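You operate a simulated robot arm through the tools that you are given. There is no shell and no other tool. Be economical: measure what you need, move in short steps, check, and stop when the job is done.

You are at the controls of a simulated two-armed robot. One attempt, no reset.

JOB
On the top of the packing table, fold the blue cloth in half and then in half again.

Only the result counts: the job must be done as asked and must still hold three seconds after the hand-in. Knocking over, shifting, dropping, spilling or breaking anything else fails it. Flat cloth is picked up by pressing the open fingertips on it (5 to 10 N) and closing them slowly along it; thin cloth reads only 2 to 8 mm in the jaws.

ROBOT AND FRAMES
Two 7-joint arms with two-finger parallel grippers on one trunk, on a base that drives. Base frame: it is fixed to the floor where the robot stands at the start and does not move with it; the origin is under the middle of the robot, x ahead of it, y to its left, z up; the surface under the hand at the start is at about z = 800. Readings come in mm, rad, newtons and seconds.
The left shoulder is at the start at [70, 134, 1076], the right one opposite. With the tool pointing down near the work surface each hand reaches from about 200 to 660 mm from the robot's upright axis, wherever it stands, measured 20 degrees to its own side. Places, roughly: top of the packing table [600, 300, 800]. Payload 1.57 kg a hand.
Tool frame (each hand has its own): the origin (TCP) lies between the finger pads and is the grasp point; the fingertips stand 30 mm ahead of it; z points along the fingers, y is the line along which they close. The gripper opens to 80 mm. The fingers are 17 mm wide and 12 mm thick; the gripper's body (40 by 82 mm) begins 80 mm behind the TCP.
Orientation is told as [roll, pitch, yaw] about the base's x, y, z axes, in that order, counted from this pose: with the fingers straight down and closing along the base's y, the tool's x points along the base's -x, its y along +y and its z along -z.

CONTROLS
- The arms move only by the tool send_rows. It takes "left_steps", "right_steps" or both (then of equal length, played together; a hand with none holds still); each is a list of rows, each a list of 7 numbers: the shift along the tool's x, y, z in units of 40 mm (1.0 is 40 mm), then the turn, a rotation vector about the tool's x, y, z in units of 4 degrees (1.0 is 4 degrees), then the opening, from 0 (shut) to 1 (fully open). In form: [[tx, ty, tz, ax, ay, az, hand], ...]. A call has 1 to 8 rows; each row shifts and turns the commanded pose from where the row before left it, along the tool's axes as they then stand. A call with a number of a shift or a turn outside -1 to 1 is refused whole. Each row takes 0.2 s and may step no farther than 50 mm and 0.15 rad from the row before; otherwise, or with a gripper value out of range, the whole call is refused. A pose out of reach is approached as far as the arm can. The call stops where the force on the tool passes 40 N (or 10 N more than at its start, if that is more) or the arm is blocked; 0.2 s more then pass. Each finger travels about 153 mm/s and halts on what it meets, pressing with about 35 N; the grip force reading is that of the motor and also rises with nothing between the fingers. The clock runs only during rows and for 0.2 s after the last one: add rows that do not move to give the fingers time. It gives the time, the measured TCP pose, the force on the tool (base axes), the opening and the grip force at its end, in the units of the frame above (readings bear some noise), with the torque about the TCP (base axes, N m) and any sound that the robot's microphone picked up, and new pictures: "show" is both (left out), scene, wrist or none (wrist: the cameras of the hands that moved).
- Cameras (640 x 400 px; columns grow to the right, rows downward): "scene" is now at [127.2, -19.2, 1286.6]; the picture's right is [-0.24, -0.97, 0.00], its down [-0.71, 0.18, -0.68] and it looks along [0.66, -0.17, -0.73] (base axes); focal length 235 px, centre (320, 200). "left" rides on the left gripper at [72, 7, -122] in its tool frame; the picture's right is [-0.09, 1.00, 0.00], its down [-0.84, -0.08, -0.54] and it looks along [-0.54, -0.05, 0.84] (tool axes); focal length 238 px, centre (320, 200). "right" rides on the right gripper at [72, -7, -122] in its tool frame; the picture's right is [0.09, 1.00, 0.00], its down [-0.84, 0.08, -0.54] and it looks along [-0.54, 0.05, 0.84] (tool axes); focal length 238 px, centre (320, 200). There is no depth. A picture from a camera that has moved, and an enlarged one, comes with that camera's place and axes in the base frame and with its lens.
- raise_lower(by): slides the trunk up (or, below 0, down) by that many mm; the arms and the scene camera ride with it, the base frame stays. It gives what a move gives, with no picture.
- drive_base(legs): drives the robot by 1 to 6 legs, each [ahead, left, turn to the left] in mm, mm and rad, along the robot's own axes; the way and the turn of a leg run together, so that a leg with both is an arc; at most 1500 mm and 3.142 rad a leg. The arms and the cameras ride along, it lands a little off, and it stops where it bumps. It gives what a move gives, and a new picture of the scene camera.
- head_to(pan, tilt): turns the head with the scene camera to pan (to the left, within 1.501 rad either way) and tilt (down, from -0.506 to 1.204), counted from straight ahead of the robot. It gives what a move gives, and a new picture of the scene camera.
- enlarge(camera, box): a new picture of the part [left, top, right, bottom] of that camera's present view, enlarged. It takes no simulated time.
- job_done(): hands the job in; it is judged then, once.

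Work in short steps. Places have to be worked out from the pictures, the camera data and where the tool is seen: move nearer, look again, correct. Check each grasp and each placing, and mend what went wrong. You have 120 turns and 260 pictures in all, those below and enlarged ones among them. Open the grippers and draw the arms clear of the work before you hand the job in, unless the task says otherwise; then end with one line.

The tools are called after "Request:" by a JSON object that holds its "fn" and its "kwargs". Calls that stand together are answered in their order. send_rows: Moves the arms, as the interface text tells. Its arguments: {"type":"object","properties":{"left_steps":{"type":"array","items":{"type":"array","items":{"type":"number"}}},"right_steps":{"type":"array","items":{"type":"array","items":{"type":"number"}}},"show":{"type":"string","enum":["both","scene","wrist","none"]}},"required":[]} The other tools are called the same way: raise_lower (by) slides the trunk up or down; drive_base (legs) drives the base; head_to (pan, tilt) turns the head that bears the scene camera; enlarge (camera, box) takes an enlarged picture of a part of a camera's view; job_done () hands the job in.

At the start:

```text
time_s: 0.0
left_eef_pos: [494.4, 241.4, 1038.9]
left_tcp_rot: [0.001, 0.004, 0.001]
left_force: [0.0, -0.3, 0.0]
left_moment: [0.0, -0.01, -0.01]
left_gripper_width: 80.1
left_grip_force: 0.0
right_eef_pos: [376.8, -194.9, 1041.6]
right_tcp_rot: [-0.001, -0.001, -0.001]
right_force: [-0.6, -0.5, 0.3]
right_moment: [-0.03, 0.03, -0.01]
right_gripper_width: 79.9
right_grip_force: 0.2
trunk travel left (down, up): [-650.0, 290.0]
robot x, y, heading: [0.5, 1.5, -0.0]
head pan, tilt: [-0.244, 0.817]
```

scene: 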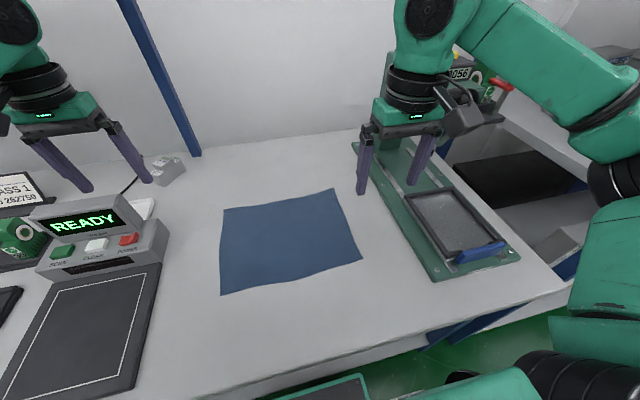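
right: 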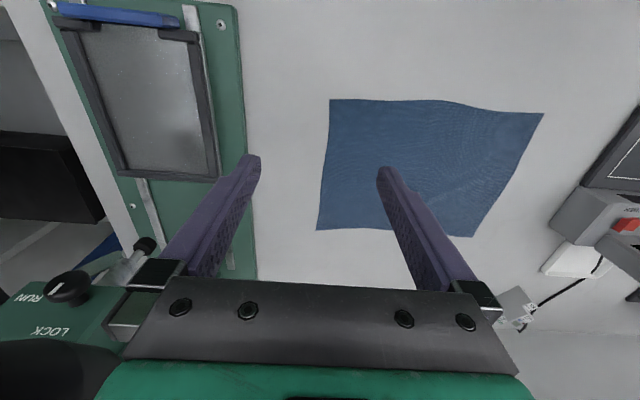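
left: 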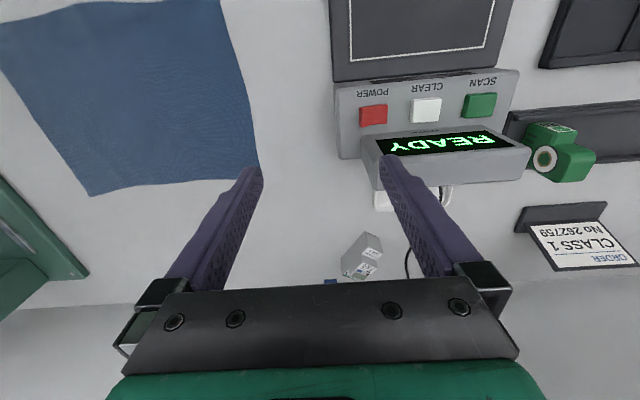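

The cloth spans roughly x 357–605 and y −180–135 on the table at z≈800. I'll bring both hands, jaws partly open, above its two near corners and look again.

Request:
{"fn": "send_rows", "kwargs": {"left_steps": [[0.52, -0.567, 0.6, 0, 0, 0, 0.3], [0.52, -0.567, 0.6, 0, 0, 0, 0.3], [0.52, -0.567, 0.6, 0, 0, 0, 0.3], [0.52, -0.567, 0.6, 0, 0, 0, 0.3], [0.52, -0.567, 0.6, 0, 0, 0, 0.3], [0.52, -0.567, 0.6, 0, 0, 0, 0.3], [0, 0, 0, 0, 0, 0, 0.3]], "right_steps": [[0.033, 0.18, 0.61, 0, 0, 0, 0.3], [0.033, 0.18, 0.61, 0, 0, 0, 0.3], [0.033, 0.18, 0.61, 0, 0, 0, 0.3], [0.033, 0.18, 0.61, 0, 0, 0, 0.3], [0.033, 0.18, 0.61, 0, 0, 0, 0.3], [0.033, 0.18, 0.61, 0, 0, 0, 0.3], [0, 0, 0, 0, 0, 0, 0.3]]}}

```text
time_s: 1.6
left_eef_pos: [364.4, 107.8, 896.7]
left_tcp_rot: [-0.003, -0.006, 0.003]
left_force: [-0.8, 0.3, 0.5]
left_moment: [-0.03, -0.03, -0.01]
left_gripper_width: 24.5
left_grip_force: 0.0
right_eef_pos: [364.4, -148.5, 896.1]
right_tcp_rot: [-0.001, -0.005, 0.0]
right_force: [-0.1, 0.5, 0.7]
right_moment: [0.02, -0.08, 0.01]
right_gripper_width: 23.8
right_grip_force: 0.1
trunk travel left (down, up): [-650.0, 290.0]
robot x, y, heading: [1.6, 3.8, -0.0]
head pan, tilt: [-0.244, 0.817]
camera scene: at [120.4, -16.4, 1287.2], right [-0.24, -0.97, 0.0], down [-0.7, 0.17, -0.69], along [0.67, -0.17, -0.72], focal length 235 px, centre (320, 200)
camera right: at [291.2, -156.2, 1019.5], right [-0.09, 1.0, 0.0], down [0.83, 0.08, 0.55], along [0.54, 0.05, -0.84], focal length 238 px, centre (320, 200)
camera left: at [291.6, 114.8, 1018.5], right [0.09, 1.0, 0.0], down [0.83, -0.07, 0.55], along [0.54, -0.05, -0.84], focal length 238 px, centre (320, 200)
```

scene: 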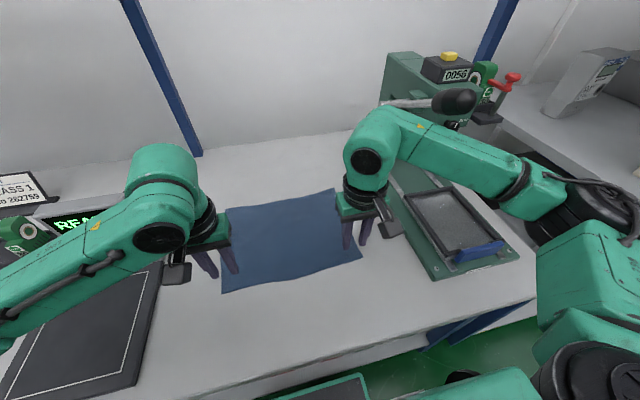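
right: 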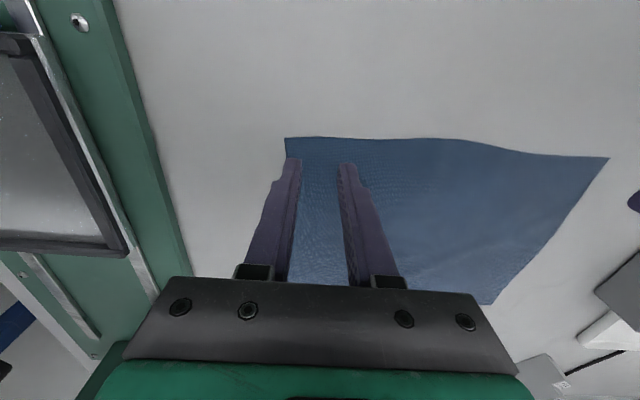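
left: 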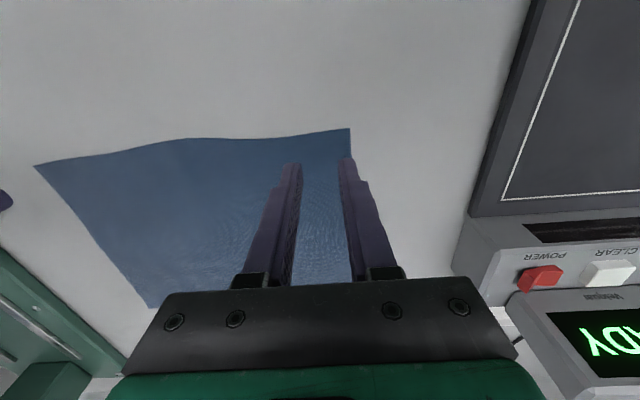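

Corner estimates: right near corner (366,−182), left near corner (357,136). I'll shift forward slightly and descend close to the table.

Request:
{"fn": "send_rows", "kwargs": {"left_steps": [[-0.1, 0, 0.5, 0, 0, 0, 0.3], [0, 0, 0.5, 0, 0, 0, 0.3], [0, 0, 0.5, 0, 0, 0, 0.3], [0, 0, 0, 0, 0, 0, 0.3]], "right_steps": [[-0.28, -0.05, 0.5, 0, 0, 0, 0.3], [0, 0, 0.5, 0, 0, 0, 0.3], [0, 0, 0.5, 0, 0, 0, 0.3], [0, 0, 0, 0, 0, 0, 0.3]], "show": "wrist"}}

```text
time_s: 2.6
left_eef_pos: [373.8, 106.1, 835.9]
left_tcp_rot: [-0.002, -0.001, 0.002]
left_force: [-1.1, -0.3, 0.4]
left_moment: [0.02, 0.0, -0.01]
left_gripper_width: 24.0
left_grip_force: 0.1
right_eef_pos: [380.1, -153.2, 835.3]
right_tcp_rot: [0.0, -0.002, -0.001]
right_force: [-0.5, -0.7, 0.0]
right_moment: [0.01, 0.0, 0.01]
right_gripper_width: 23.9
right_grip_force: 0.1
trunk travel left (down, up): [-650.0, 290.0]
robot x, y, heading: [1.4, 1.1, -0.001]
head pan, tilt: [-0.244, 0.817]
camera right: at [307.0, -161.3, 958.7], right [-0.09, 1.0, 0.0], down [0.84, 0.08, 0.54], along [0.54, 0.05, -0.84], focal length 238 px, centre (320, 200)
camera left: at [301.0, 112.9, 957.6], right [0.09, 1.0, 0.0], down [0.84, -0.08, 0.54], along [0.54, -0.05, -0.84], focal length 238 px, centre (320, 200)
```

right: 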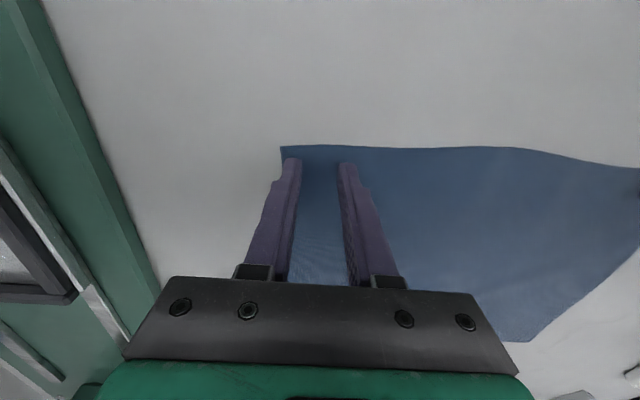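
left: 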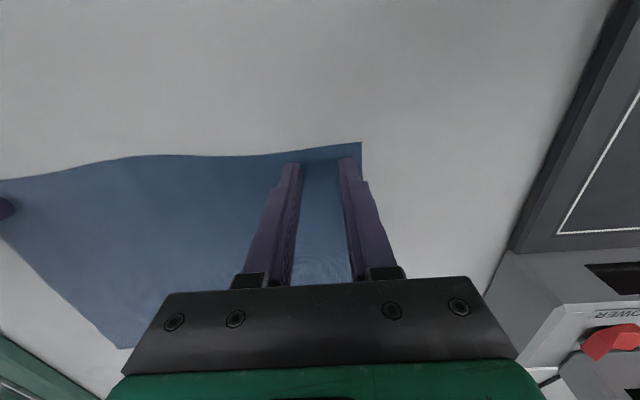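

The tips are about 6 mm above the cloth and well inside both corners. I press down gently in small steps.

Request:
{"fn": "send_rows", "kwargs": {"left_steps": [[0.08, 0, 0.08, 0, 0, 0, 0.3], [0, 0, 0.05, 0, 0, 0, 0.3], [0, 0, 0, 0, 0, 0, 0.3]], "right_steps": [[0, 0, 0.08, 0, 0, 0, 0.3], [0, 0, 0.05, 0, 0, 0, 0.3], [0, 0, 0, 0, 0, 0, 0.3]], "show": "none"}}

```text
time_s: 3.4
left_eef_pos: [369.6, 105.5, 831.5]
left_tcp_rot: [-0.003, 0.001, 0.002]
left_force: [-0.2, -0.3, 3.8]
left_moment: [0.05, 0.0, 0.0]
left_gripper_width: 24.1
left_grip_force: 0.1
right_eef_pos: [380.1, -153.6, 830.6]
right_tcp_rot: [0.001, -0.002, -0.001]
right_force: [1.6, -1.0, 6.9]
right_moment: [-0.06, 0.0, 0.03]
right_gripper_width: 23.9
right_grip_force: 0.1
trunk travel left (down, up): [-650.0, 290.0]
robot x, y, heading: [-0.5, 0.5, 0.002]
head pan, tilt: [-0.244, 0.817]
```

Contact: left 3.8 N, right 6.9 N. I add a little on the left and close both slowly.

Request:
{"fn": "send_rows", "kwargs": {"left_steps": [[0, 0, 0.03, 0, 0, 0, 0.3], [0, 0, 0, 0, 0, 0, 0.25], [0, 0, 0, 0, 0, 0, 0.2], [0, 0, 0, 0, 0, 0, 0.15], [0, 0, 0, 0, 0, 0, 0.1], [0, 0, 0, 0, 0, 0, 0.05], [0, 0, 0, 0, 0, 0, 0], [0, 0, 0, 0, 0, 0, 0]], "right_steps": [[0, 0, 0, 0, 0, 0, 0.3], [0, 0, 0, 0, 0, 0, 0.25], [0, 0, 0, 0, 0, 0, 0.2], [0, 0, 0, 0, 0, 0, 0.15], [0, 0, 0, 0, 0, 0, 0.1], [0, 0, 0, 0, 0, 0, 0.05], [0, 0, 0, 0, 0, 0, 0], [0, 0, 0, 0, 0, 0, 0]]}}

```text
time_s: 5.2
left_eef_pos: [369.9, 105.2, 831.0]
left_tcp_rot: [-0.001, -0.003, 0.001]
left_force: [1.4, -0.3, 24.4]
left_moment: [0.07, 0.0, 0.03]
left_gripper_width: 1.9
left_grip_force: 23.2
right_eef_pos: [378.9, -154.7, 831.3]
right_tcp_rot: [0.001, -0.003, -0.001]
right_force: [0.3, 0.1, 2.8]
right_moment: [-0.01, -0.02, 0.0]
right_gripper_width: 0.0
right_grip_force: 21.3
trunk travel left (down, up): [-650.0, 290.0]
robot x, y, heading: [0.7, 0.2, -0.002]
head pan, tilt: [-0.244, 0.817]
camera scene: at [124.1, -19.8, 1287.0], right [-0.24, -0.97, 0.0], down [-0.71, 0.18, -0.69], along [0.67, -0.16, -0.73], focal length 235 px, centre (320, 200)
camera right: at [305.3, -161.7, 953.9], right [-0.09, 1.0, 0.0], down [0.84, 0.08, 0.54], along [0.54, 0.05, -0.84], focal length 238 px, centre (320, 200)
camera left: at [296.2, 112.5, 953.1], right [0.09, 1.0, 0.0], down [0.84, -0.08, 0.54], along [0.54, -0.05, -0.84], focal length 238 px, centre (320, 200)
```

scene: 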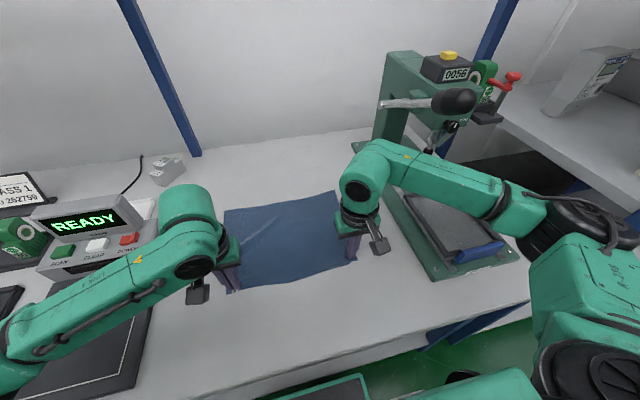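
right: 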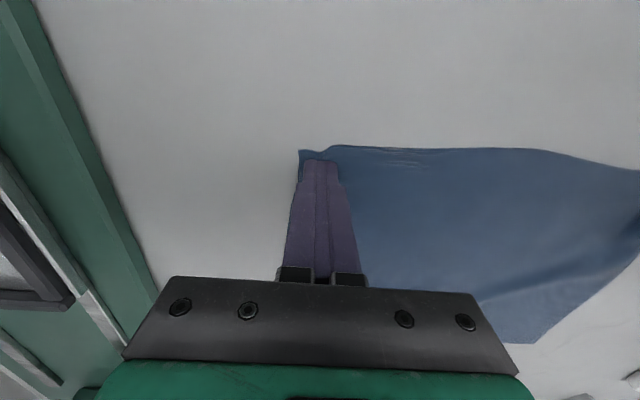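
left: 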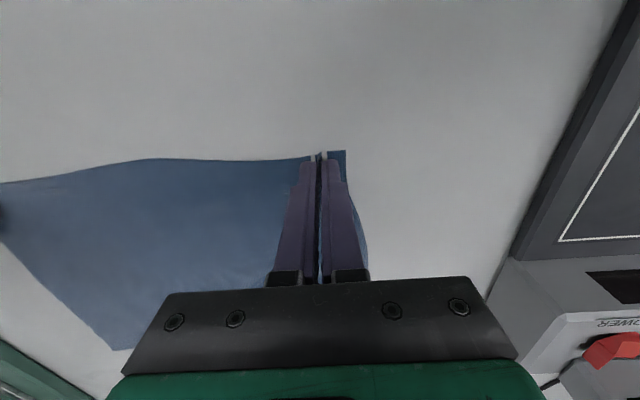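

The left has the cloth (1.9 mm), the right slipped off it. I lift the right slightly, reopen, shift 10 mm inward and press again while the left eases its pressure.

Request:
{"fn": "send_rows", "kwargs": {"left_steps": [[0, 0, -0.05, 0, 0, 0, 0], [0, 0, 0, 0, 0, 0, 0], [0, 0, 0, 0, 0, 0, 0], [0, 0, 0, 0, 0, 0, 0], [0, 0, 0, 0, 0, 0, 0]], "right_steps": [[0.05, 0.27, -0.25, 0, 0, 0, 0], [0, 0, 0, 0, 0, 0, 0.3], [0, 0, 0.2, 0, 0, 0, 0.3], [0, 0, 0.09, 0, 0, 0, 0.3], [0, 0, 0, 0, 0, 0, 0.3]], "show": "wrist"}}

```text
time_s: 6.4
left_eef_pos: [369.1, 106.1, 831.3]
left_tcp_rot: [-0.001, 0.003, 0.002]
left_force: [-0.5, -0.4, 0.0]
left_moment: [0.03, 0.0, 0.0]
left_gripper_width: 2.0
left_grip_force: 22.9
right_eef_pos: [377.6, -143.0, 830.9]
right_tcp_rot: [0.0, -0.004, 0.001]
right_force: [-0.2, -1.6, 19.0]
right_moment: [-0.3, 0.05, 0.02]
right_gripper_width: 24.6
right_grip_force: 0.9
trunk travel left (down, up): [-650.0, 290.0]
robot x, y, heading: [1.8, 2.7, -0.0]
head pan, tilt: [-0.244, 0.817]
camera right: at [304.5, -150.2, 953.4], right [-0.09, 1.0, 0.0], down [0.83, 0.08, 0.55], along [0.54, 0.05, -0.84], focal length 238 px, centre (320, 200)
camera left: at [296.6, 113.2, 954.0], right [0.09, 1.0, 0.0], down [0.84, -0.08, 0.54], along [0.54, -0.05, -0.84], focal length 238 px, centre (320, 200)
```

right: 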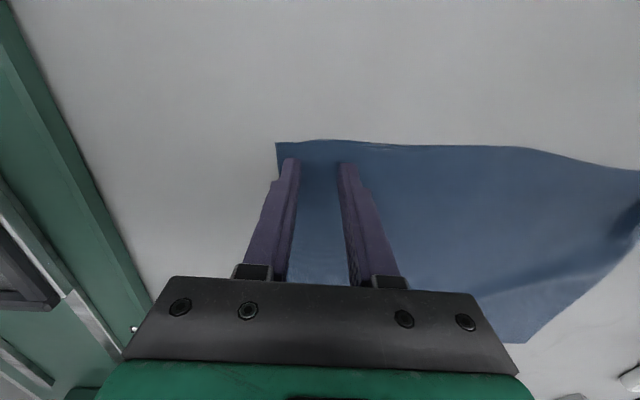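
left: 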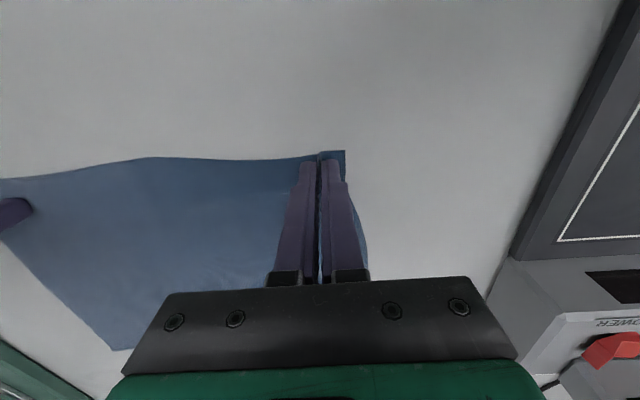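

Right pressure is 19 N, slightly high; I ease it by about 1 mm and close slowly.

Request:
{"fn": "send_rows", "kwargs": {"right_steps": [[0, 0, -0.025, 0, 0, 0, 0.3], [0, 0, 0, 0, 0, 0, 0.25], [0, 0, 0, 0, 0, 0, 0.2], [0, 0, 0, 0, 0, 0, 0.15], [0, 0, 0, 0, 0, 0, 0.1], [0, 0, 0, 0, 0, 0, 0.05], [0, 0, 0, 0, 0, 0, 0], [0, 0, 0, 0, 0, 0, 0]], "show": "wrist"}}

```text
time_s: 8.2
left_eef_pos: [368.1, 107.1, 831.4]
left_tcp_rot: [-0.002, 0.0, 0.0]
left_force: [0.9, -4.9, 0.9]
left_moment: [-0.14, 0.03, 0.01]
left_gripper_width: 1.8
left_grip_force: 23.5
right_eef_pos: [377.9, -141.5, 830.9]
right_tcp_rot: [0.0, -0.003, 0.001]
right_force: [-0.4, 4.9, 16.2]
right_moment: [0.16, 0.11, -0.03]
right_gripper_width: 3.4
right_grip_force: 24.2
trunk travel left (down, up): [-650.0, 290.0]
robot x, y, heading: [-3.1, -3.3, -0.005]
head pan, tilt: [-0.244, 0.817]
camera right: at [304.2, -149.5, 953.7], right [-0.09, 1.0, 0.0], down [0.84, 0.08, 0.54], along [0.54, 0.05, -0.84], focal length 238 px, centre (320, 200)
```

right: 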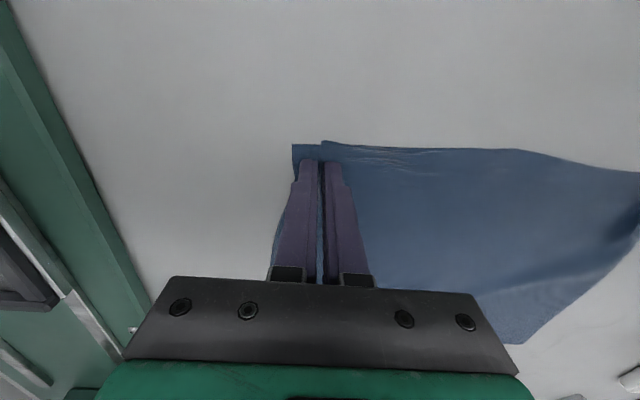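

Both jaws now hold cloth (1.8 and 3.4 mm). I lift and carry both hands along the first quarter of the folding arc, then check.

Request:
{"fn": "send_rows", "kwargs": {"left_steps": [[-0.095, 0, -0.72, 0, 0, 0, 0], [-0.28, 0, -0.67, 0, 0, 0, 0], [-0.44, 0, -0.577, 0, 0, 0, 0], [-0.577, 0, -0.44, 0, 0, 0, 0], [-0.67, 0, -0.2, 0, 0, 0, 0], [-0.72, 0, 0, 0, 0, 0, 0]], "right_steps": [[-0.095, 0, -0.72, 0, 0, 0, 0], [-0.28, 0, -0.67, 0, 0, 0, 0], [-0.44, 0, -0.577, 0, 0, 0, 0], [-0.577, 0, -0.44, 0, 0, 0, 0], [-0.67, 0, -0.2, 0, 0, 0, 0], [-0.72, 0, 0, 0, 0, 0, 0]]}}

```text
time_s: 9.6
left_eef_pos: [467.7, 119.3, 941.0]
left_tcp_rot: [-0.014, -0.013, 0.005]
left_force: [1.9, -2.1, -0.1]
left_moment: [0.02, 0.22, -0.05]
left_gripper_width: 1.8
left_grip_force: 23.8
right_eef_pos: [469.7, -127.1, 924.3]
right_tcp_rot: [-0.026, 0.019, 0.015]
right_force: [15.8, -8.6, 29.4]
right_moment: [1.08, 1.52, -0.05]
right_gripper_width: 1.6
right_grip_force: 22.3
trunk travel left (down, up): [-650.0, 290.0]
robot x, y, heading: [-1.9, 2.2, -0.002]
head pan, tilt: [-0.244, 0.817]
camera scene: at [108.3, -1.6, 1287.0], right [-0.24, -0.97, 0.01], down [-0.7, 0.16, -0.7], along [0.68, -0.17, -0.72], focal length 235 px, centre (320, 200)
camera right: at [399.3, -132.2, 1049.6], right [-0.11, 0.99, -0.02], down [0.85, 0.11, 0.52], along [0.52, 0.04, -0.85], focal length 238 px, centre (320, 200)
camera left: at [394.0, 128.3, 1061.6], right [0.09, 1.0, -0.01], down [0.83, -0.07, 0.55], along [0.55, -0.06, -0.83], focal length 238 px, centre (320, 200)
```

scene: 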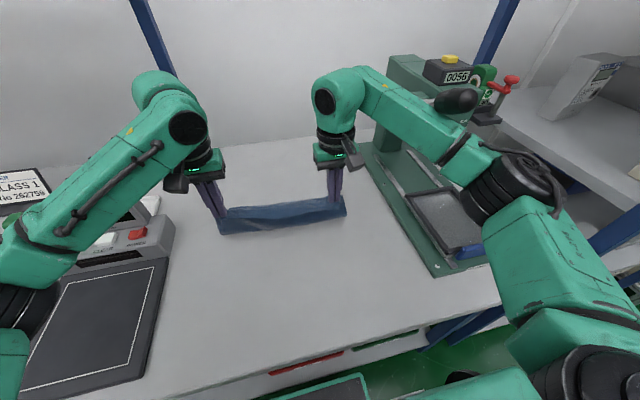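
right: 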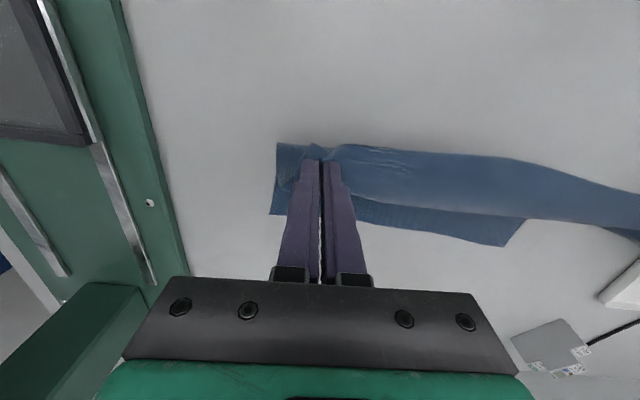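
left: 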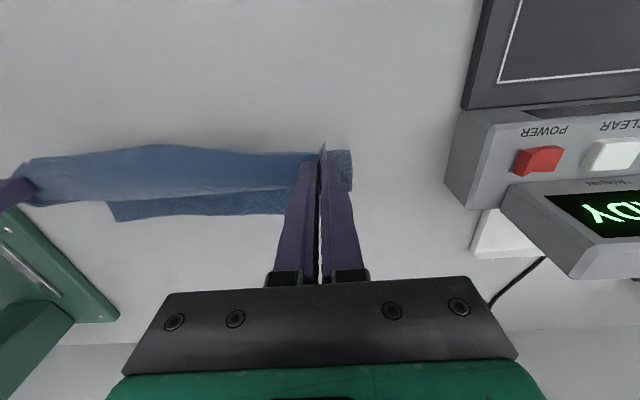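

The cloth is lifting as intended, but the right hand reads an odd 29 N. I'll hold still to see whether it settles.

Request:
{"fn": "send_rows", "kwargs": {"left_steps": [[0, 0, 0, 0, 0, 0, 0], [0, 0, 0, 0, 0, 0, 0]], "right_steps": [[0, 0, 0, 0, 0, 0, 0], [0, 0, 0, 0, 0, 0, 0]]}}

```text
time_s: 10.2
left_eef_pos: [474.3, 123.5, 939.4]
left_tcp_rot: [-0.021, -0.007, 0.002]
left_force: [-1.2, -0.1, 0.4]
left_moment: [-0.04, -0.09, 0.01]
left_gripper_width: 1.7
left_grip_force: 23.2
right_eef_pos: [477.4, -121.2, 927.9]
right_tcp_rot: [-0.03, 0.019, 0.018]
right_force: [-8.3, 2.9, -15.5]
right_moment: [-0.25, -0.84, 0.01]
right_gripper_width: 1.4
right_grip_force: 23.2
trunk travel left (down, up): [-650.0, 290.0]
robot x, y, heading: [0.6, 0.6, 0.008]
head pan, tilt: [-0.244, 0.817]
camera scene: at [117.1, 4.6, 1287.7], right [-0.24, -0.97, 0.02], down [-0.7, 0.16, -0.69], along [0.67, -0.18, -0.72], focal length 235 px, centre (320, 200)
camera right: at [406.8, -126.5, 1052.0], right [-0.11, 0.99, -0.03], down [0.85, 0.11, 0.52], along [0.52, 0.03, -0.85], focal length 238 px, centre (320, 200)
camera left: at [401.2, 133.0, 1059.7], right [0.09, 1.0, -0.02], down [0.83, -0.06, 0.55], along [0.55, -0.07, -0.83], focal length 238 px, centre (320, 200)
```

scene: 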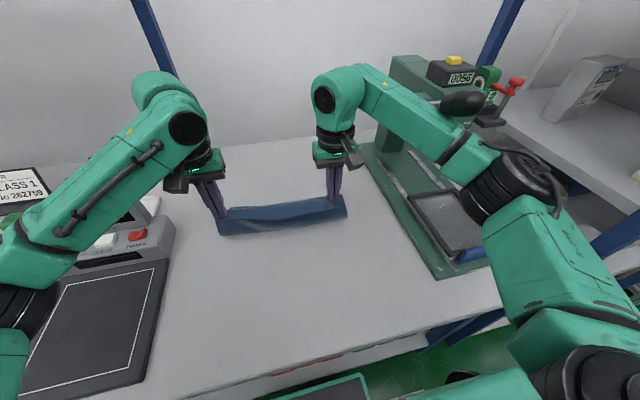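
right: 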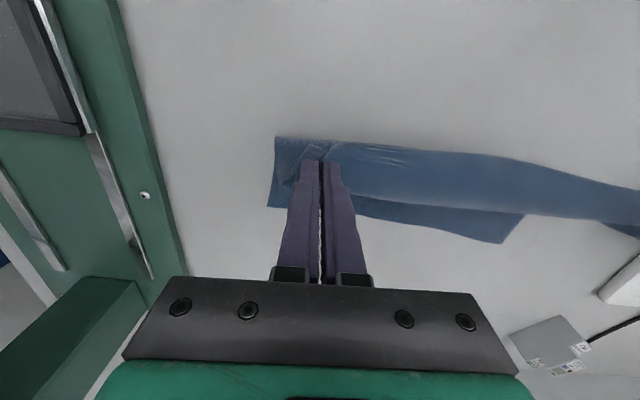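
left: 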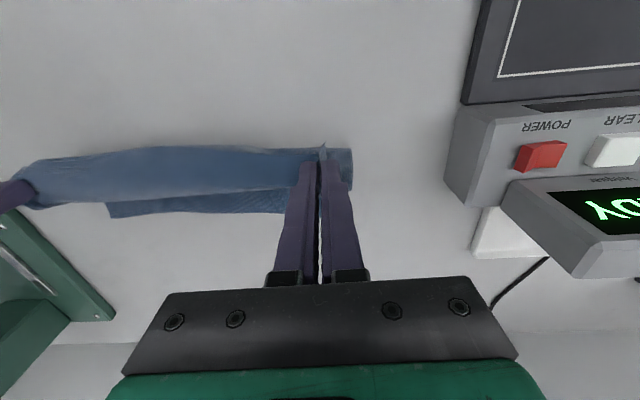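

Let me look closely at whether the right arm is touching the press lever.

Request:
{"fn": "enlarge", "kwargs": {"camera": "scene", "box": [300, 30, 560, 220]}}

Request:
{"fn": "head_to", "kwargs": {"pan": -0.6, "tilt": 0.5}}

```text
2.11 times, centred on (430, 125) of scene
camera zoom: at [117.1, 4.6, 1287.7], right [-0.24, -0.97, 0.02], down [-0.7, 0.16, -0.69], along [0.67, -0.18, -0.72], focal length 494 px, centre (88, 358)
```

zoom: 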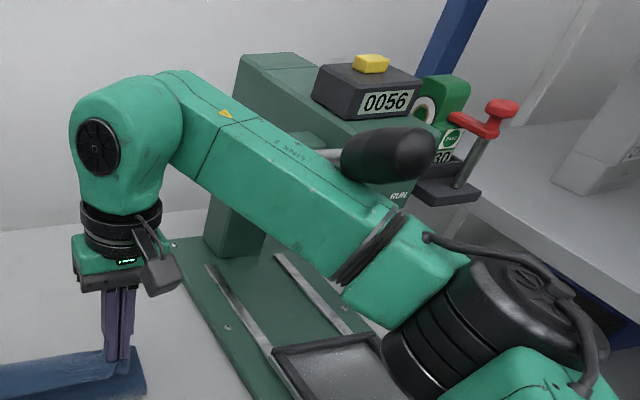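

```text
time_s: 11.0
left_eef_pos: [478.5, 126.6, 934.3]
left_tcp_rot: [-0.025, -0.004, 0.001]
left_force: [-0.8, -0.2, -1.4]
left_moment: [0.05, -0.08, 0.01]
left_gripper_width: 1.7
left_grip_force: 23.7
right_eef_pos: [482.2, -118.2, 928.9]
right_tcp_rot: [-0.032, 0.017, 0.017]
right_force: [-2.6, -1.0, -6.7]
right_moment: [-0.03, -0.32, 0.04]
right_gripper_width: 1.7
right_grip_force: 23.6
trunk travel left (down, up): [-650.0, 290.0]
robot x, y, heading: [2.1, 0.1, 0.004]
head pan, tilt: [-0.6, 0.499]
camera scene: at [120.0, -23.3, 1315.3], right [-0.56, -0.83, 0.02], down [-0.39, 0.25, -0.89], along [0.73, -0.51, -0.46], focal length 235 px, centre (320, 200)
```

scene: 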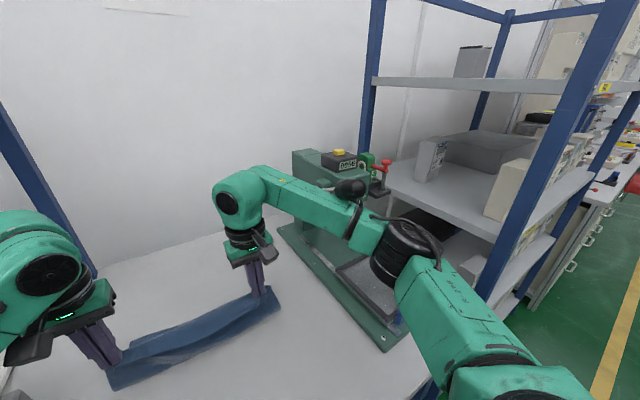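

The right forearm is leaning on the press's black handle. I'll shift the base left in small steps (the hands compensating to the right) to clear it without disturbing the fold.

Request:
{"fn": "drive_base", "kwargs": {"legs": [[0, 40, 0]]}}

```text
time_s: 11.7
left_eef_pos: [477.9, 121.5, 936.8]
left_tcp_rot: [-0.013, -0.002, 0.007]
left_force: [-0.1, -0.5, 0.3]
left_moment: [0.01, 0.01, -0.01]
left_gripper_width: 2.0
left_grip_force: 23.8
right_eef_pos: [480.8, -118.5, 926.0]
right_tcp_rot: [-0.024, 0.019, 0.036]
right_force: [0.1, -0.8, -0.1]
right_moment: [-0.01, 0.03, -0.01]
right_gripper_width: 1.7
right_grip_force: 23.1
trunk travel left (down, up): [-650.0, 290.0]
robot x, y, heading: [-1.3, 0.9, 0.007]
head pan, tilt: [-0.6, 0.499]
stopped in leg 1: the robot was blocked; the commanded pose is now the measured one
camera scene: at [120.5, -34.3, 1315.6], right [-0.56, -0.83, 0.01], down [-0.39, 0.26, -0.88], along [0.73, -0.5, -0.47], focal length 235 px, centre (320, 200)
```

scene: 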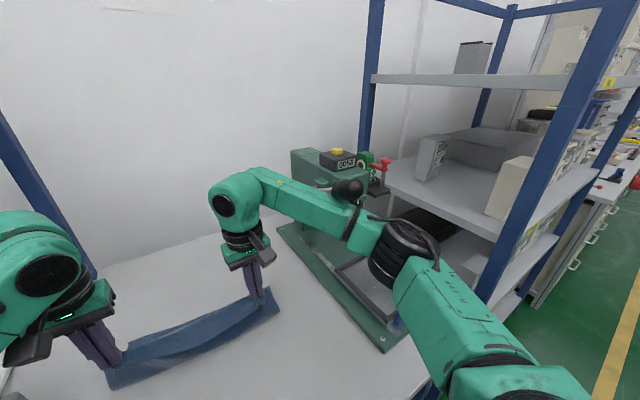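

The drive left was blocked; let me look closely at the handle contact.

Request:
{"fn": "enlarge", "kwargs": {"camera": "scene", "box": [230, 130, 430, 280]}}

Request:
{"fn": "head_to", "kwargs": {"pan": 0.0, "tilt": 1.15}}

```text
2.67 times, centred on (330, 205) of scene
camera zoom: at [120.5, -34.3, 1315.6], right [-0.56, -0.83, 0.01], down [-0.39, 0.26, -0.88], along [0.73, -0.5, -0.47], focal length 626 px, centre (293, 187)
```

zoom: 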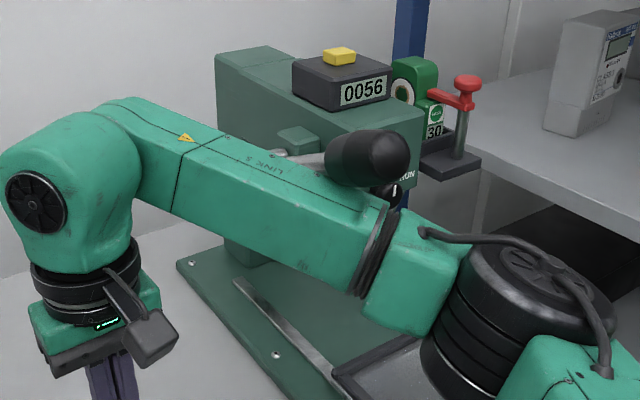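

```text
time_s: 12.7
left_eef_pos: [478.4, 121.7, 935.1]
left_tcp_rot: [-0.014, -0.002, 0.006]
left_force: [1.1, 0.2, 0.4]
left_moment: [0.01, -0.01, -0.02]
left_gripper_width: 1.9
left_grip_force: 23.8
right_eef_pos: [482.2, -119.4, 927.8]
right_tcp_rot: [-0.023, 0.018, 0.031]
right_force: [0.8, 0.6, -0.8]
right_moment: [-0.01, -0.03, -0.03]
right_gripper_width: 1.6
right_grip_force: 23.1
trunk travel left (down, up): [-650.0, 290.0]
robot x, y, heading: [-1.6, 0.8, -0.001]
head pan, tilt: [0.0, 1.15]
camera scene: at [106.1, 18.5, 1263.1], right [0.0, -1.0, 0.01], down [-0.91, -0.01, -0.41], along [0.41, -0.01, -0.91], focal length 235 px, centre (320, 200)
```

scene: 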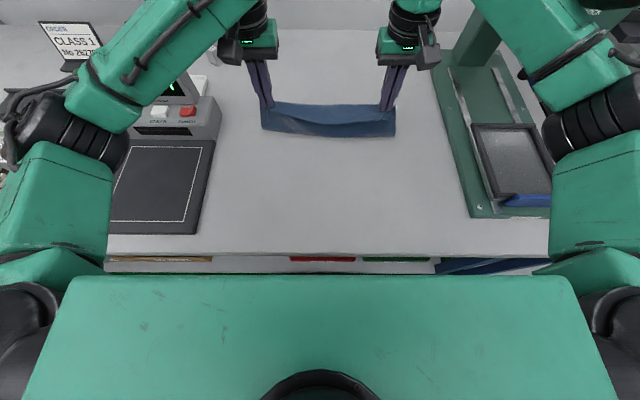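

The forearm rose up against the handle. I back both hands down and toward the robot along the arc to get free of it.

Request:
{"fn": "send_rows", "kwargs": {"left_steps": [[0.4, 0, 0.3, 0, 0, 0, 0], [0.5, 0, 0.4, 0, 0, 0, 0], [0.5, 0, 0.4, 0, 0, 0, 0], [0.5, 0, 0.4, 0, 0, 0, 0], [0, 0, 0, 0, 0, 0, 0]], "right_steps": [[0.4, 0, 0.3, 0, 0, 0, 0], [0.5, 0, 0.4, 0, 0, 0, 0], [0.5, 0, 0.4, 0, 0, 0, 0], [0.5, 0, 0.4, 0, 0, 0, 0], [0, 0, 0, 0, 0, 0, 0]], "show": "none"}}

Request:
{"fn": "head_to", "kwargs": {"pan": -0.5, "tilt": 0.6}}

```text
time_s: 13.9
left_eef_pos: [405.7, 110.3, 874.9]
left_tcp_rot: [-0.003, 0.001, 0.006]
left_force: [1.5, -0.5, -0.7]
left_moment: [-0.01, -0.01, -0.01]
left_gripper_width: 1.7
left_grip_force: 23.6
right_eef_pos: [408.1, -134.2, 864.4]
right_tcp_rot: [-0.012, 0.022, 0.026]
right_force: [-0.6, -0.6, 0.0]
right_moment: [-0.03, 0.01, 0.02]
right_gripper_width: 1.7
right_grip_force: 23.4
trunk travel left (down, up): [-650.0, 290.0]
robot x, y, heading: [-0.1, 6.3, 0.003]
head pan, tilt: [0.0, 1.15]
```

```text
time_s: 14.9
left_eef_pos: [404.7, 110.3, 875.9]
left_tcp_rot: [0.0, 0.003, 0.004]
left_force: [-0.1, -0.8, 0.3]
left_moment: [-0.01, -0.02, -0.01]
left_gripper_width: 1.7
left_grip_force: 22.8
right_eef_pos: [407.1, -134.7, 865.5]
right_tcp_rot: [-0.009, 0.021, 0.027]
right_force: [-0.2, 0.2, 0.8]
right_moment: [-0.02, 0.0, -0.01]
right_gripper_width: 1.7
right_grip_force: 23.6
trunk travel left (down, up): [-650.0, 290.0]
robot x, y, heading: [-1.6, 2.6, 0.002]
head pan, tilt: [-0.499, 0.6]
camera scene: at [127.2, -39.3, 1304.7], right [-0.47, -0.88, 0.0], down [-0.5, 0.27, -0.82], along [0.73, -0.39, -0.57], focal length 235 px, centre (320, 200)
```

scene: 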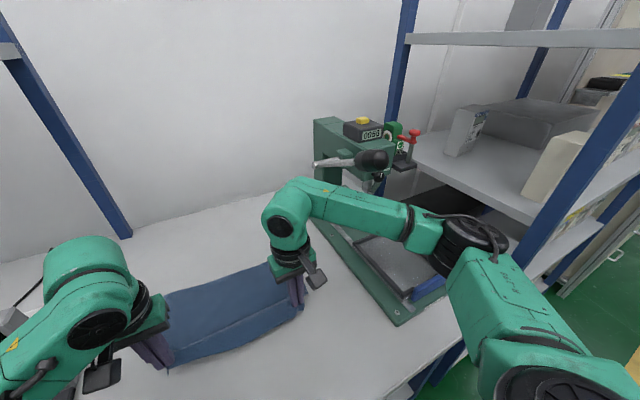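

Free now and the handle looks undisturbed (no forces, no tilt). I retry the base shift to the left.

Request:
{"fn": "drive_base", "kwargs": {"legs": [[0, 40, 0]]}}

Request:
{"fn": "send_rows", "kwargs": {"left_steps": [[0, -0.5, 0, 0, 0, 0, 0], [0, -0.5, 0, 0, 0, 0, 0], [0, 0, 0, 0, 0, 0, 0]], "right_steps": [[0, -0.5, 0, 0, 0, 0, 0], [0, -0.5, 0, 0, 0, 0, 0], [0, 0, 0, 0, 0, 0, 0]], "show": "none"}}

```text
time_s: 15.8
left_eef_pos: [404.3, 148.7, 877.1]
left_tcp_rot: [0.0, 0.002, 0.003]
left_force: [0.4, 0.5, -0.3]
left_moment: [0.01, -0.01, 0.01]
left_gripper_width: 1.6
left_grip_force: 23.8
right_eef_pos: [407.2, -96.1, 865.9]
right_tcp_rot: [-0.008, 0.021, 0.024]
right_force: [-0.4, -0.4, -0.7]
right_moment: [0.01, -0.01, -0.02]
right_gripper_width: 1.6
right_grip_force: 23.4
trunk travel left (down, up): [-650.0, 290.0]
robot x, y, heading: [-1.2, 44.5, 0.004]
head pan, tilt: [-0.499, 0.6]
camera scene: at [127.0, -1.0, 1304.7], right [-0.48, -0.88, 0.0], down [-0.5, 0.27, -0.82], along [0.73, -0.39, -0.57], focal length 235 px, centre (320, 200)
```

scene: 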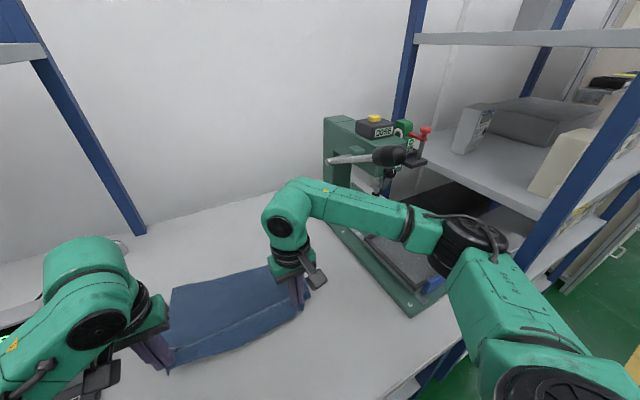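

```text
time_s: 16.6
left_eef_pos: [405.9, 109.3, 876.7]
left_tcp_rot: [-0.001, 0.002, 0.003]
left_force: [-0.4, 0.1, 0.0]
left_moment: [0.01, 0.0, -0.01]
left_gripper_width: 1.7
left_grip_force: 23.5
right_eef_pos: [409.2, -134.4, 866.3]
right_tcp_rot: [-0.011, 0.022, 0.024]
right_force: [0.4, -0.4, -0.1]
right_moment: [0.02, 0.01, -0.01]
right_gripper_width: 1.7
right_grip_force: 23.4
trunk travel left (down, up): [-650.0, 290.0]
robot x, y, heading: [-5.4, 43.4, 0.002]
head pan, tilt: [-0.499, 0.6]
```

Works well. Repeating the shift.

Request:
{"fn": "drive_base", "kwargs": {"legs": [[0, 40, 0]]}}

Request:
{"fn": "send_rows", "kwargs": {"left_steps": [[0, -0.5, 0, 0, 0, 0, 0], [0, -0.5, 0, 0, 0, 0, 0], [0, 0, 0, 0, 0, 0, 0]], "right_steps": [[0, -0.5, 0, 0, 0, 0, 0], [0, -0.5, 0, 0, 0, 0, 0], [0, 0, 0, 0, 0, 0, 0]], "show": "none"}}

Request:
{"fn": "drive_base", "kwargs": {"legs": [[0, 40, 0]]}}

Request:
{"fn": "send_rows", "kwargs": {"left_steps": [[0, -0.5, 0, 0, 0, 0, 0], [0, -0.5, 0, 0, 0, 0, 0], [0, 0, 0, 0, 0, 0, 0]], "right_steps": [[0, -0.5, 0, 0, 0, 0, 0], [0, -0.5, 0, 0, 0, 0, 0], [0, 0, 0, 0, 0, 0, 0]]}}

```text
time_s: 17.5
left_eef_pos: [406.1, 147.8, 877.3]
left_tcp_rot: [0.001, 0.001, 0.002]
left_force: [0.3, 0.4, -0.6]
left_moment: [0.0, -0.01, -0.01]
left_gripper_width: 1.7
left_grip_force: 24.0
right_eef_pos: [410.3, -96.2, 866.8]
right_tcp_rot: [-0.009, 0.022, 0.024]
right_force: [0.1, 0.3, 0.6]
right_moment: [-0.01, 0.0, 0.02]
right_gripper_width: 1.4
right_grip_force: 23.0
trunk travel left (down, up): [-650.0, 290.0]
robot x, y, heading: [-1.1, 80.5, 0.002]
head pan, tilt: [-0.499, 0.6]
camera scene: at [126.9, 38.8, 1304.7], right [-0.48, -0.88, 0.0], down [-0.5, 0.27, -0.82], along [0.73, -0.39, -0.57], focal length 235 px, centre (320, 200)
```

scene: 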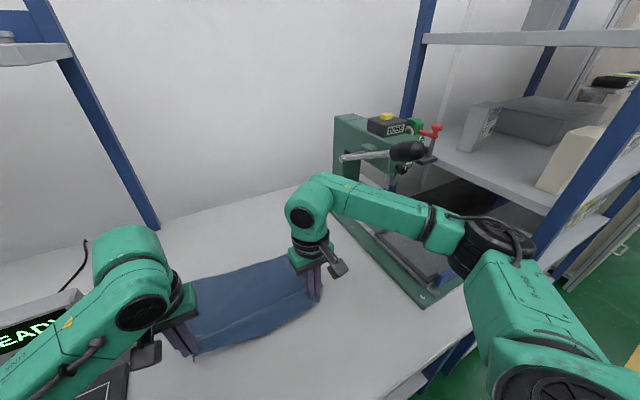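

```text
time_s: 18.3
left_eef_pos: [406.7, 109.1, 877.0]
left_tcp_rot: [-0.001, 0.003, 0.003]
left_force: [0.2, 0.4, 0.7]
left_moment: [0.01, -0.01, 0.0]
left_gripper_width: 1.9
left_grip_force: 23.5
right_eef_pos: [409.2, -134.9, 866.1]
right_tcp_rot: [-0.01, 0.022, 0.025]
right_force: [0.3, 0.1, 0.9]
right_moment: [0.0, -0.01, -0.05]
right_gripper_width: 1.4
right_grip_force: 23.3
trunk travel left (down, up): [-650.0, 290.0]
robot x, y, heading: [1.7, 81.6, 0.004]
head pan, tilt: [-0.499, 0.6]
```

```text
time_s: 19.1
left_eef_pos: [406.9, 147.7, 877.5]
left_tcp_rot: [-0.001, 0.002, 0.004]
left_force: [-0.7, 0.2, 0.9]
left_moment: [-0.01, 0.03, -0.03]
left_gripper_width: 1.8
left_grip_force: 23.2
right_eef_pos: [409.8, -96.7, 865.0]
right_tcp_rot: [-0.01, 0.02, 0.025]
right_force: [-0.5, -0.5, -0.4]
right_moment: [-0.03, 0.03, -0.02]
right_gripper_width: 1.6
right_grip_force: 23.6
trunk travel left (down, up): [-650.0, 290.0]
robot x, y, heading: [-3.0, 123.1, 0.006]
head pan, tilt: [-0.499, 0.6]
camera scene: at [126.9, 78.3, 1304.7], right [-0.48, -0.88, 0.0], down [-0.5, 0.27, -0.82], along [0.73, -0.39, -0.57], focal length 235 px, centre (320, 200)
```

scene: 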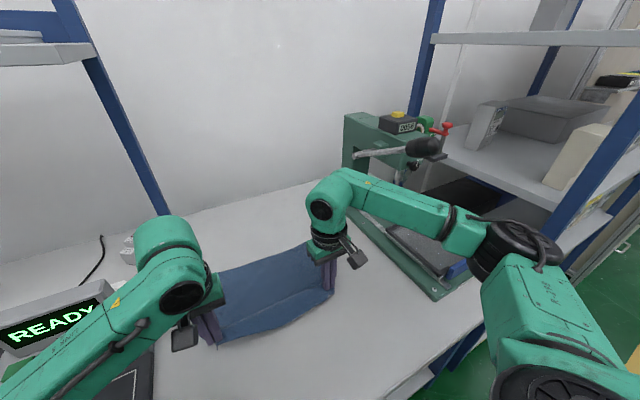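

```text
time_s: 19.9
left_eef_pos: [406.8, 109.1, 876.8]
left_tcp_rot: [-0.001, 0.002, 0.005]
left_force: [-0.2, 0.6, 0.5]
left_moment: [0.01, -0.01, 0.01]
left_gripper_width: 2.0
left_grip_force: 23.4
right_eef_pos: [410.9, -135.8, 868.1]
right_tcp_rot: [-0.01, 0.02, 0.026]
right_force: [0.4, 0.3, -0.2]
right_moment: [0.01, -0.01, -0.02]
right_gripper_width: 1.6
right_grip_force: 23.5
trunk travel left (down, up): [-650.0, 290.0]
robot x, y, heading: [-2.6, 118.7, 0.005]
head pan, tilt: [-0.499, 0.6]
camera scene: at [126.8, 80.8, 1304.8], right [-0.48, -0.88, 0.0], down [-0.5, 0.27, -0.83], along [0.73, -0.39, -0.56], focal length 235 px, centre (320, 200)
camera right: at [340.4, -143.1, 991.0], right [-0.12, 0.99, -0.01], down [0.85, 0.1, 0.52], along [0.52, 0.05, -0.85], focal length 238 px, centre (320, 200)
camera left: at [334.0, 115.5, 999.2], right [0.09, 1.0, 0.0], down [0.84, -0.07, 0.54], along [0.54, -0.05, -0.84], focal length 238 px, centre (320, 200)
```

scene: 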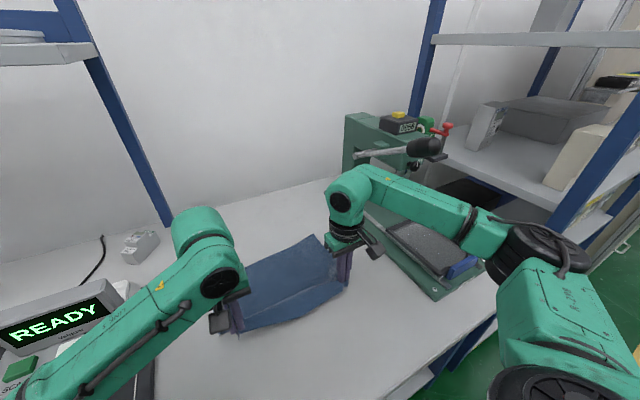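
right: 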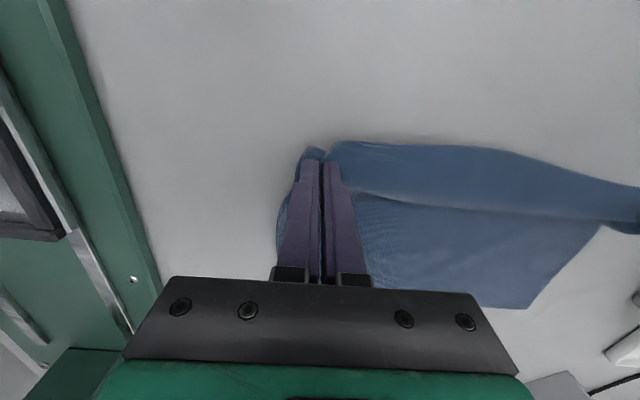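
left: 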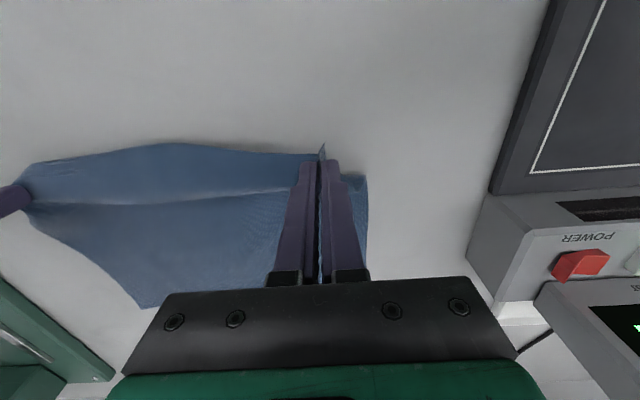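

The base is now 120 mm left, so the right arm will reach straight ahead away from the handle. I continue the fold with a lower arc, first half.

Request:
{"fn": "send_rows", "kwargs": {"left_steps": [[-0.71, 0.05, -0.5, 0, 0, 0, 0], [-0.71, 0.05, -0.2, 0, 0, 0, 0], [-0.71, 0.1, 0, 0, 0, 0, 0], [-0.71, 0.1, 0, 0, 0, 0, 0], [0, 0, 0, 0, 0, 0, 0]], "right_steps": [[-0.8, 0.05, -0.65, 0, 0, 0, 0], [-0.8, 0.05, -0.25, 0, 0, 0, 0], [-0.8, 0.05, 0, 0, 0, 0, 0], [-0.8, 0.05, 0, 0, 0, 0, 0], [0, 0, 0, 0, 0, 0, 0]]}}

```text
time_s: 21.1
left_eef_pos: [519.0, 119.8, 905.6]
left_tcp_rot: [-0.001, -0.001, 0.002]
left_force: [-0.1, -0.1, -0.4]
left_moment: [0.03, -0.01, -0.01]
left_gripper_width: 1.6
left_grip_force: 23.2
right_eef_pos: [537.9, -125.6, 901.7]
right_tcp_rot: [-0.012, 0.019, 0.024]
right_force: [0.2, -0.5, 0.3]
right_moment: [-0.01, 0.02, -0.01]
right_gripper_width: 1.7
right_grip_force: 24.1
trunk travel left (down, up): [-650.0, 290.0]
robot x, y, heading: [-2.7, 123.9, 0.001]
head pan, tilt: [-0.499, 0.6]
camera scene: at [125.6, 79.5, 1304.9], right [-0.48, -0.88, 0.0], down [-0.5, 0.27, -0.83], along [0.73, -0.39, -0.56], focal length 235 px, centre (320, 200)
camera right: at [468.1, -132.4, 1024.6], right [-0.12, 0.99, -0.01], down [0.84, 0.1, 0.53], along [0.52, 0.05, -0.85], focal length 238 px, centre (320, 200)
camera left: at [447.0, 126.9, 1028.2], right [0.09, 1.0, 0.0], down [0.84, -0.07, 0.54], along [0.54, -0.05, -0.84], focal length 238 px, centre (320, 200)
```

scene: 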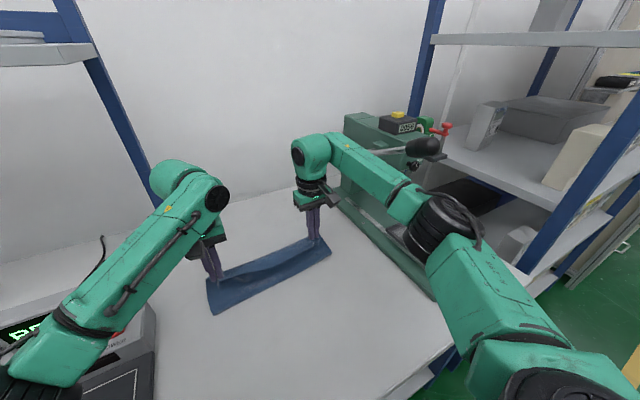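
right: 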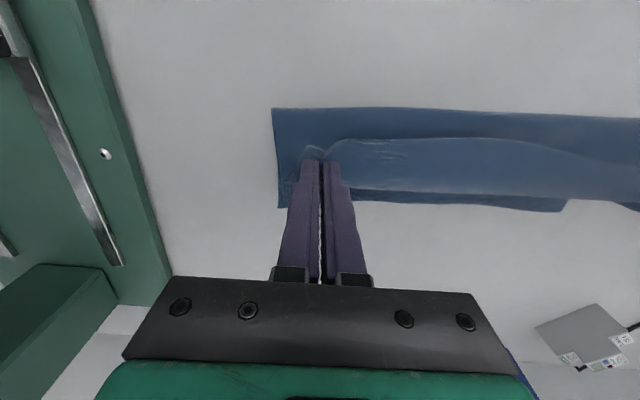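
left: 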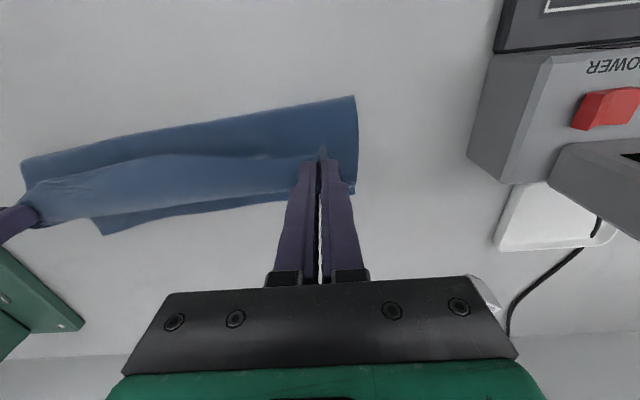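

The arms are clear. Far edge measured from both wrist cameras: left (584,153), right (621,−165). I lower the held edge onto it.

Request:
{"fn": "send_rows", "kwargs": {"left_steps": [[-0.45, 0, 0.25, 0, 0, 0, 0], [-0.4, 0, 0.4, 0, 0, 0, 0], [-0.35, -0.04, 0.5, 0, 0, 0, 0], [-0.2, 0, 0.55, 0, 0, 0, 0], [0, 0, 0, 0, 0, 0, 0]], "right_steps": [[-0.5, 0, 0.25, 0, 0, 0, 0], [-0.45, -0.1, 0.4, 0, 0, 0, 0], [-0.4, -0.05, 0.5, 0, 0, 0, 0], [-0.3, 0, 0.5, 0, 0, 0, 0], [0, 0, 0, 0, 0, 0, 0]]}}

```text
time_s: 22.3
left_eef_pos: [576.6, 120.1, 836.0]
left_tcp_rot: [-0.002, 0.001, 0.002]
left_force: [0.0, -2.1, 0.9]
left_moment: [-0.07, 0.02, 0.0]
left_gripper_width: 2.0
left_grip_force: 22.9
right_eef_pos: [563.9, -123.5, 882.6]
right_tcp_rot: [-0.012, 0.019, 0.023]
right_force: [0.1, 2.2, -0.6]
right_moment: [0.08, 0.01, 0.0]
right_gripper_width: 1.6
right_grip_force: 23.7
right hand out of reach, approached as far as the arm can: row 2, 3, 4
trunk travel left (down, up): [-650.0, 290.0]
robot x, y, heading: [-0.1, 122.9, 0.0]
head pan, tilt: [-0.499, 0.6]
camera scene: at [126.4, 80.4, 1304.9], right [-0.48, -0.88, 0.0], down [-0.5, 0.27, -0.83], along [0.73, -0.39, -0.56], focal length 235 px, centre (320, 200)
camera right: at [493.4, -131.3, 1007.4], right [-0.12, 0.99, -0.01], down [0.85, 0.1, 0.52], along [0.52, 0.05, -0.85], focal length 238 px, centre (320, 200)
camera left: at [503.9, 126.8, 958.5], right [0.09, 1.0, 0.0], down [0.84, -0.07, 0.54], along [0.54, -0.05, -0.84], focal length 238 px, centre (320, 200)
```

scene: 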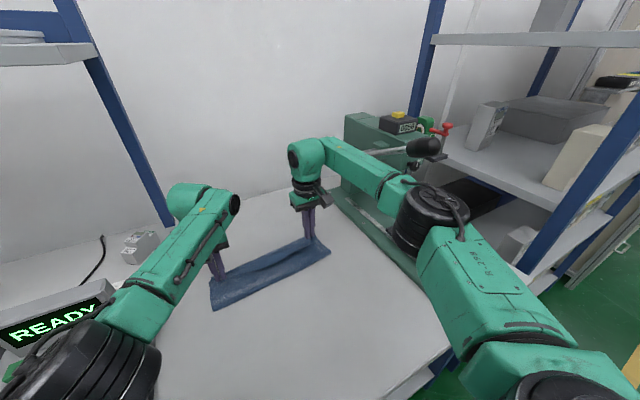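
right: 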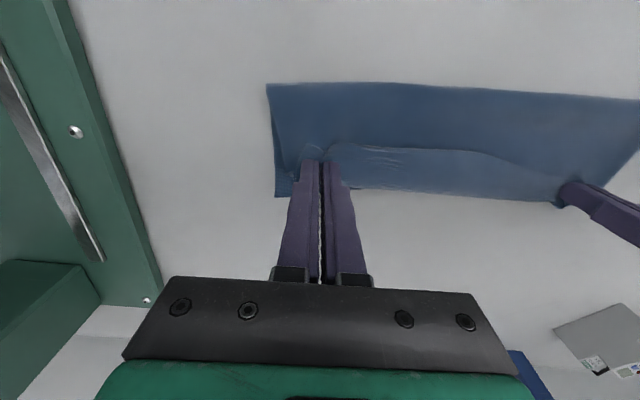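
left: 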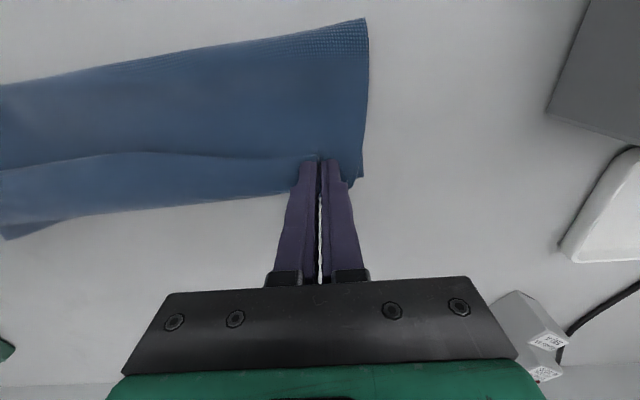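

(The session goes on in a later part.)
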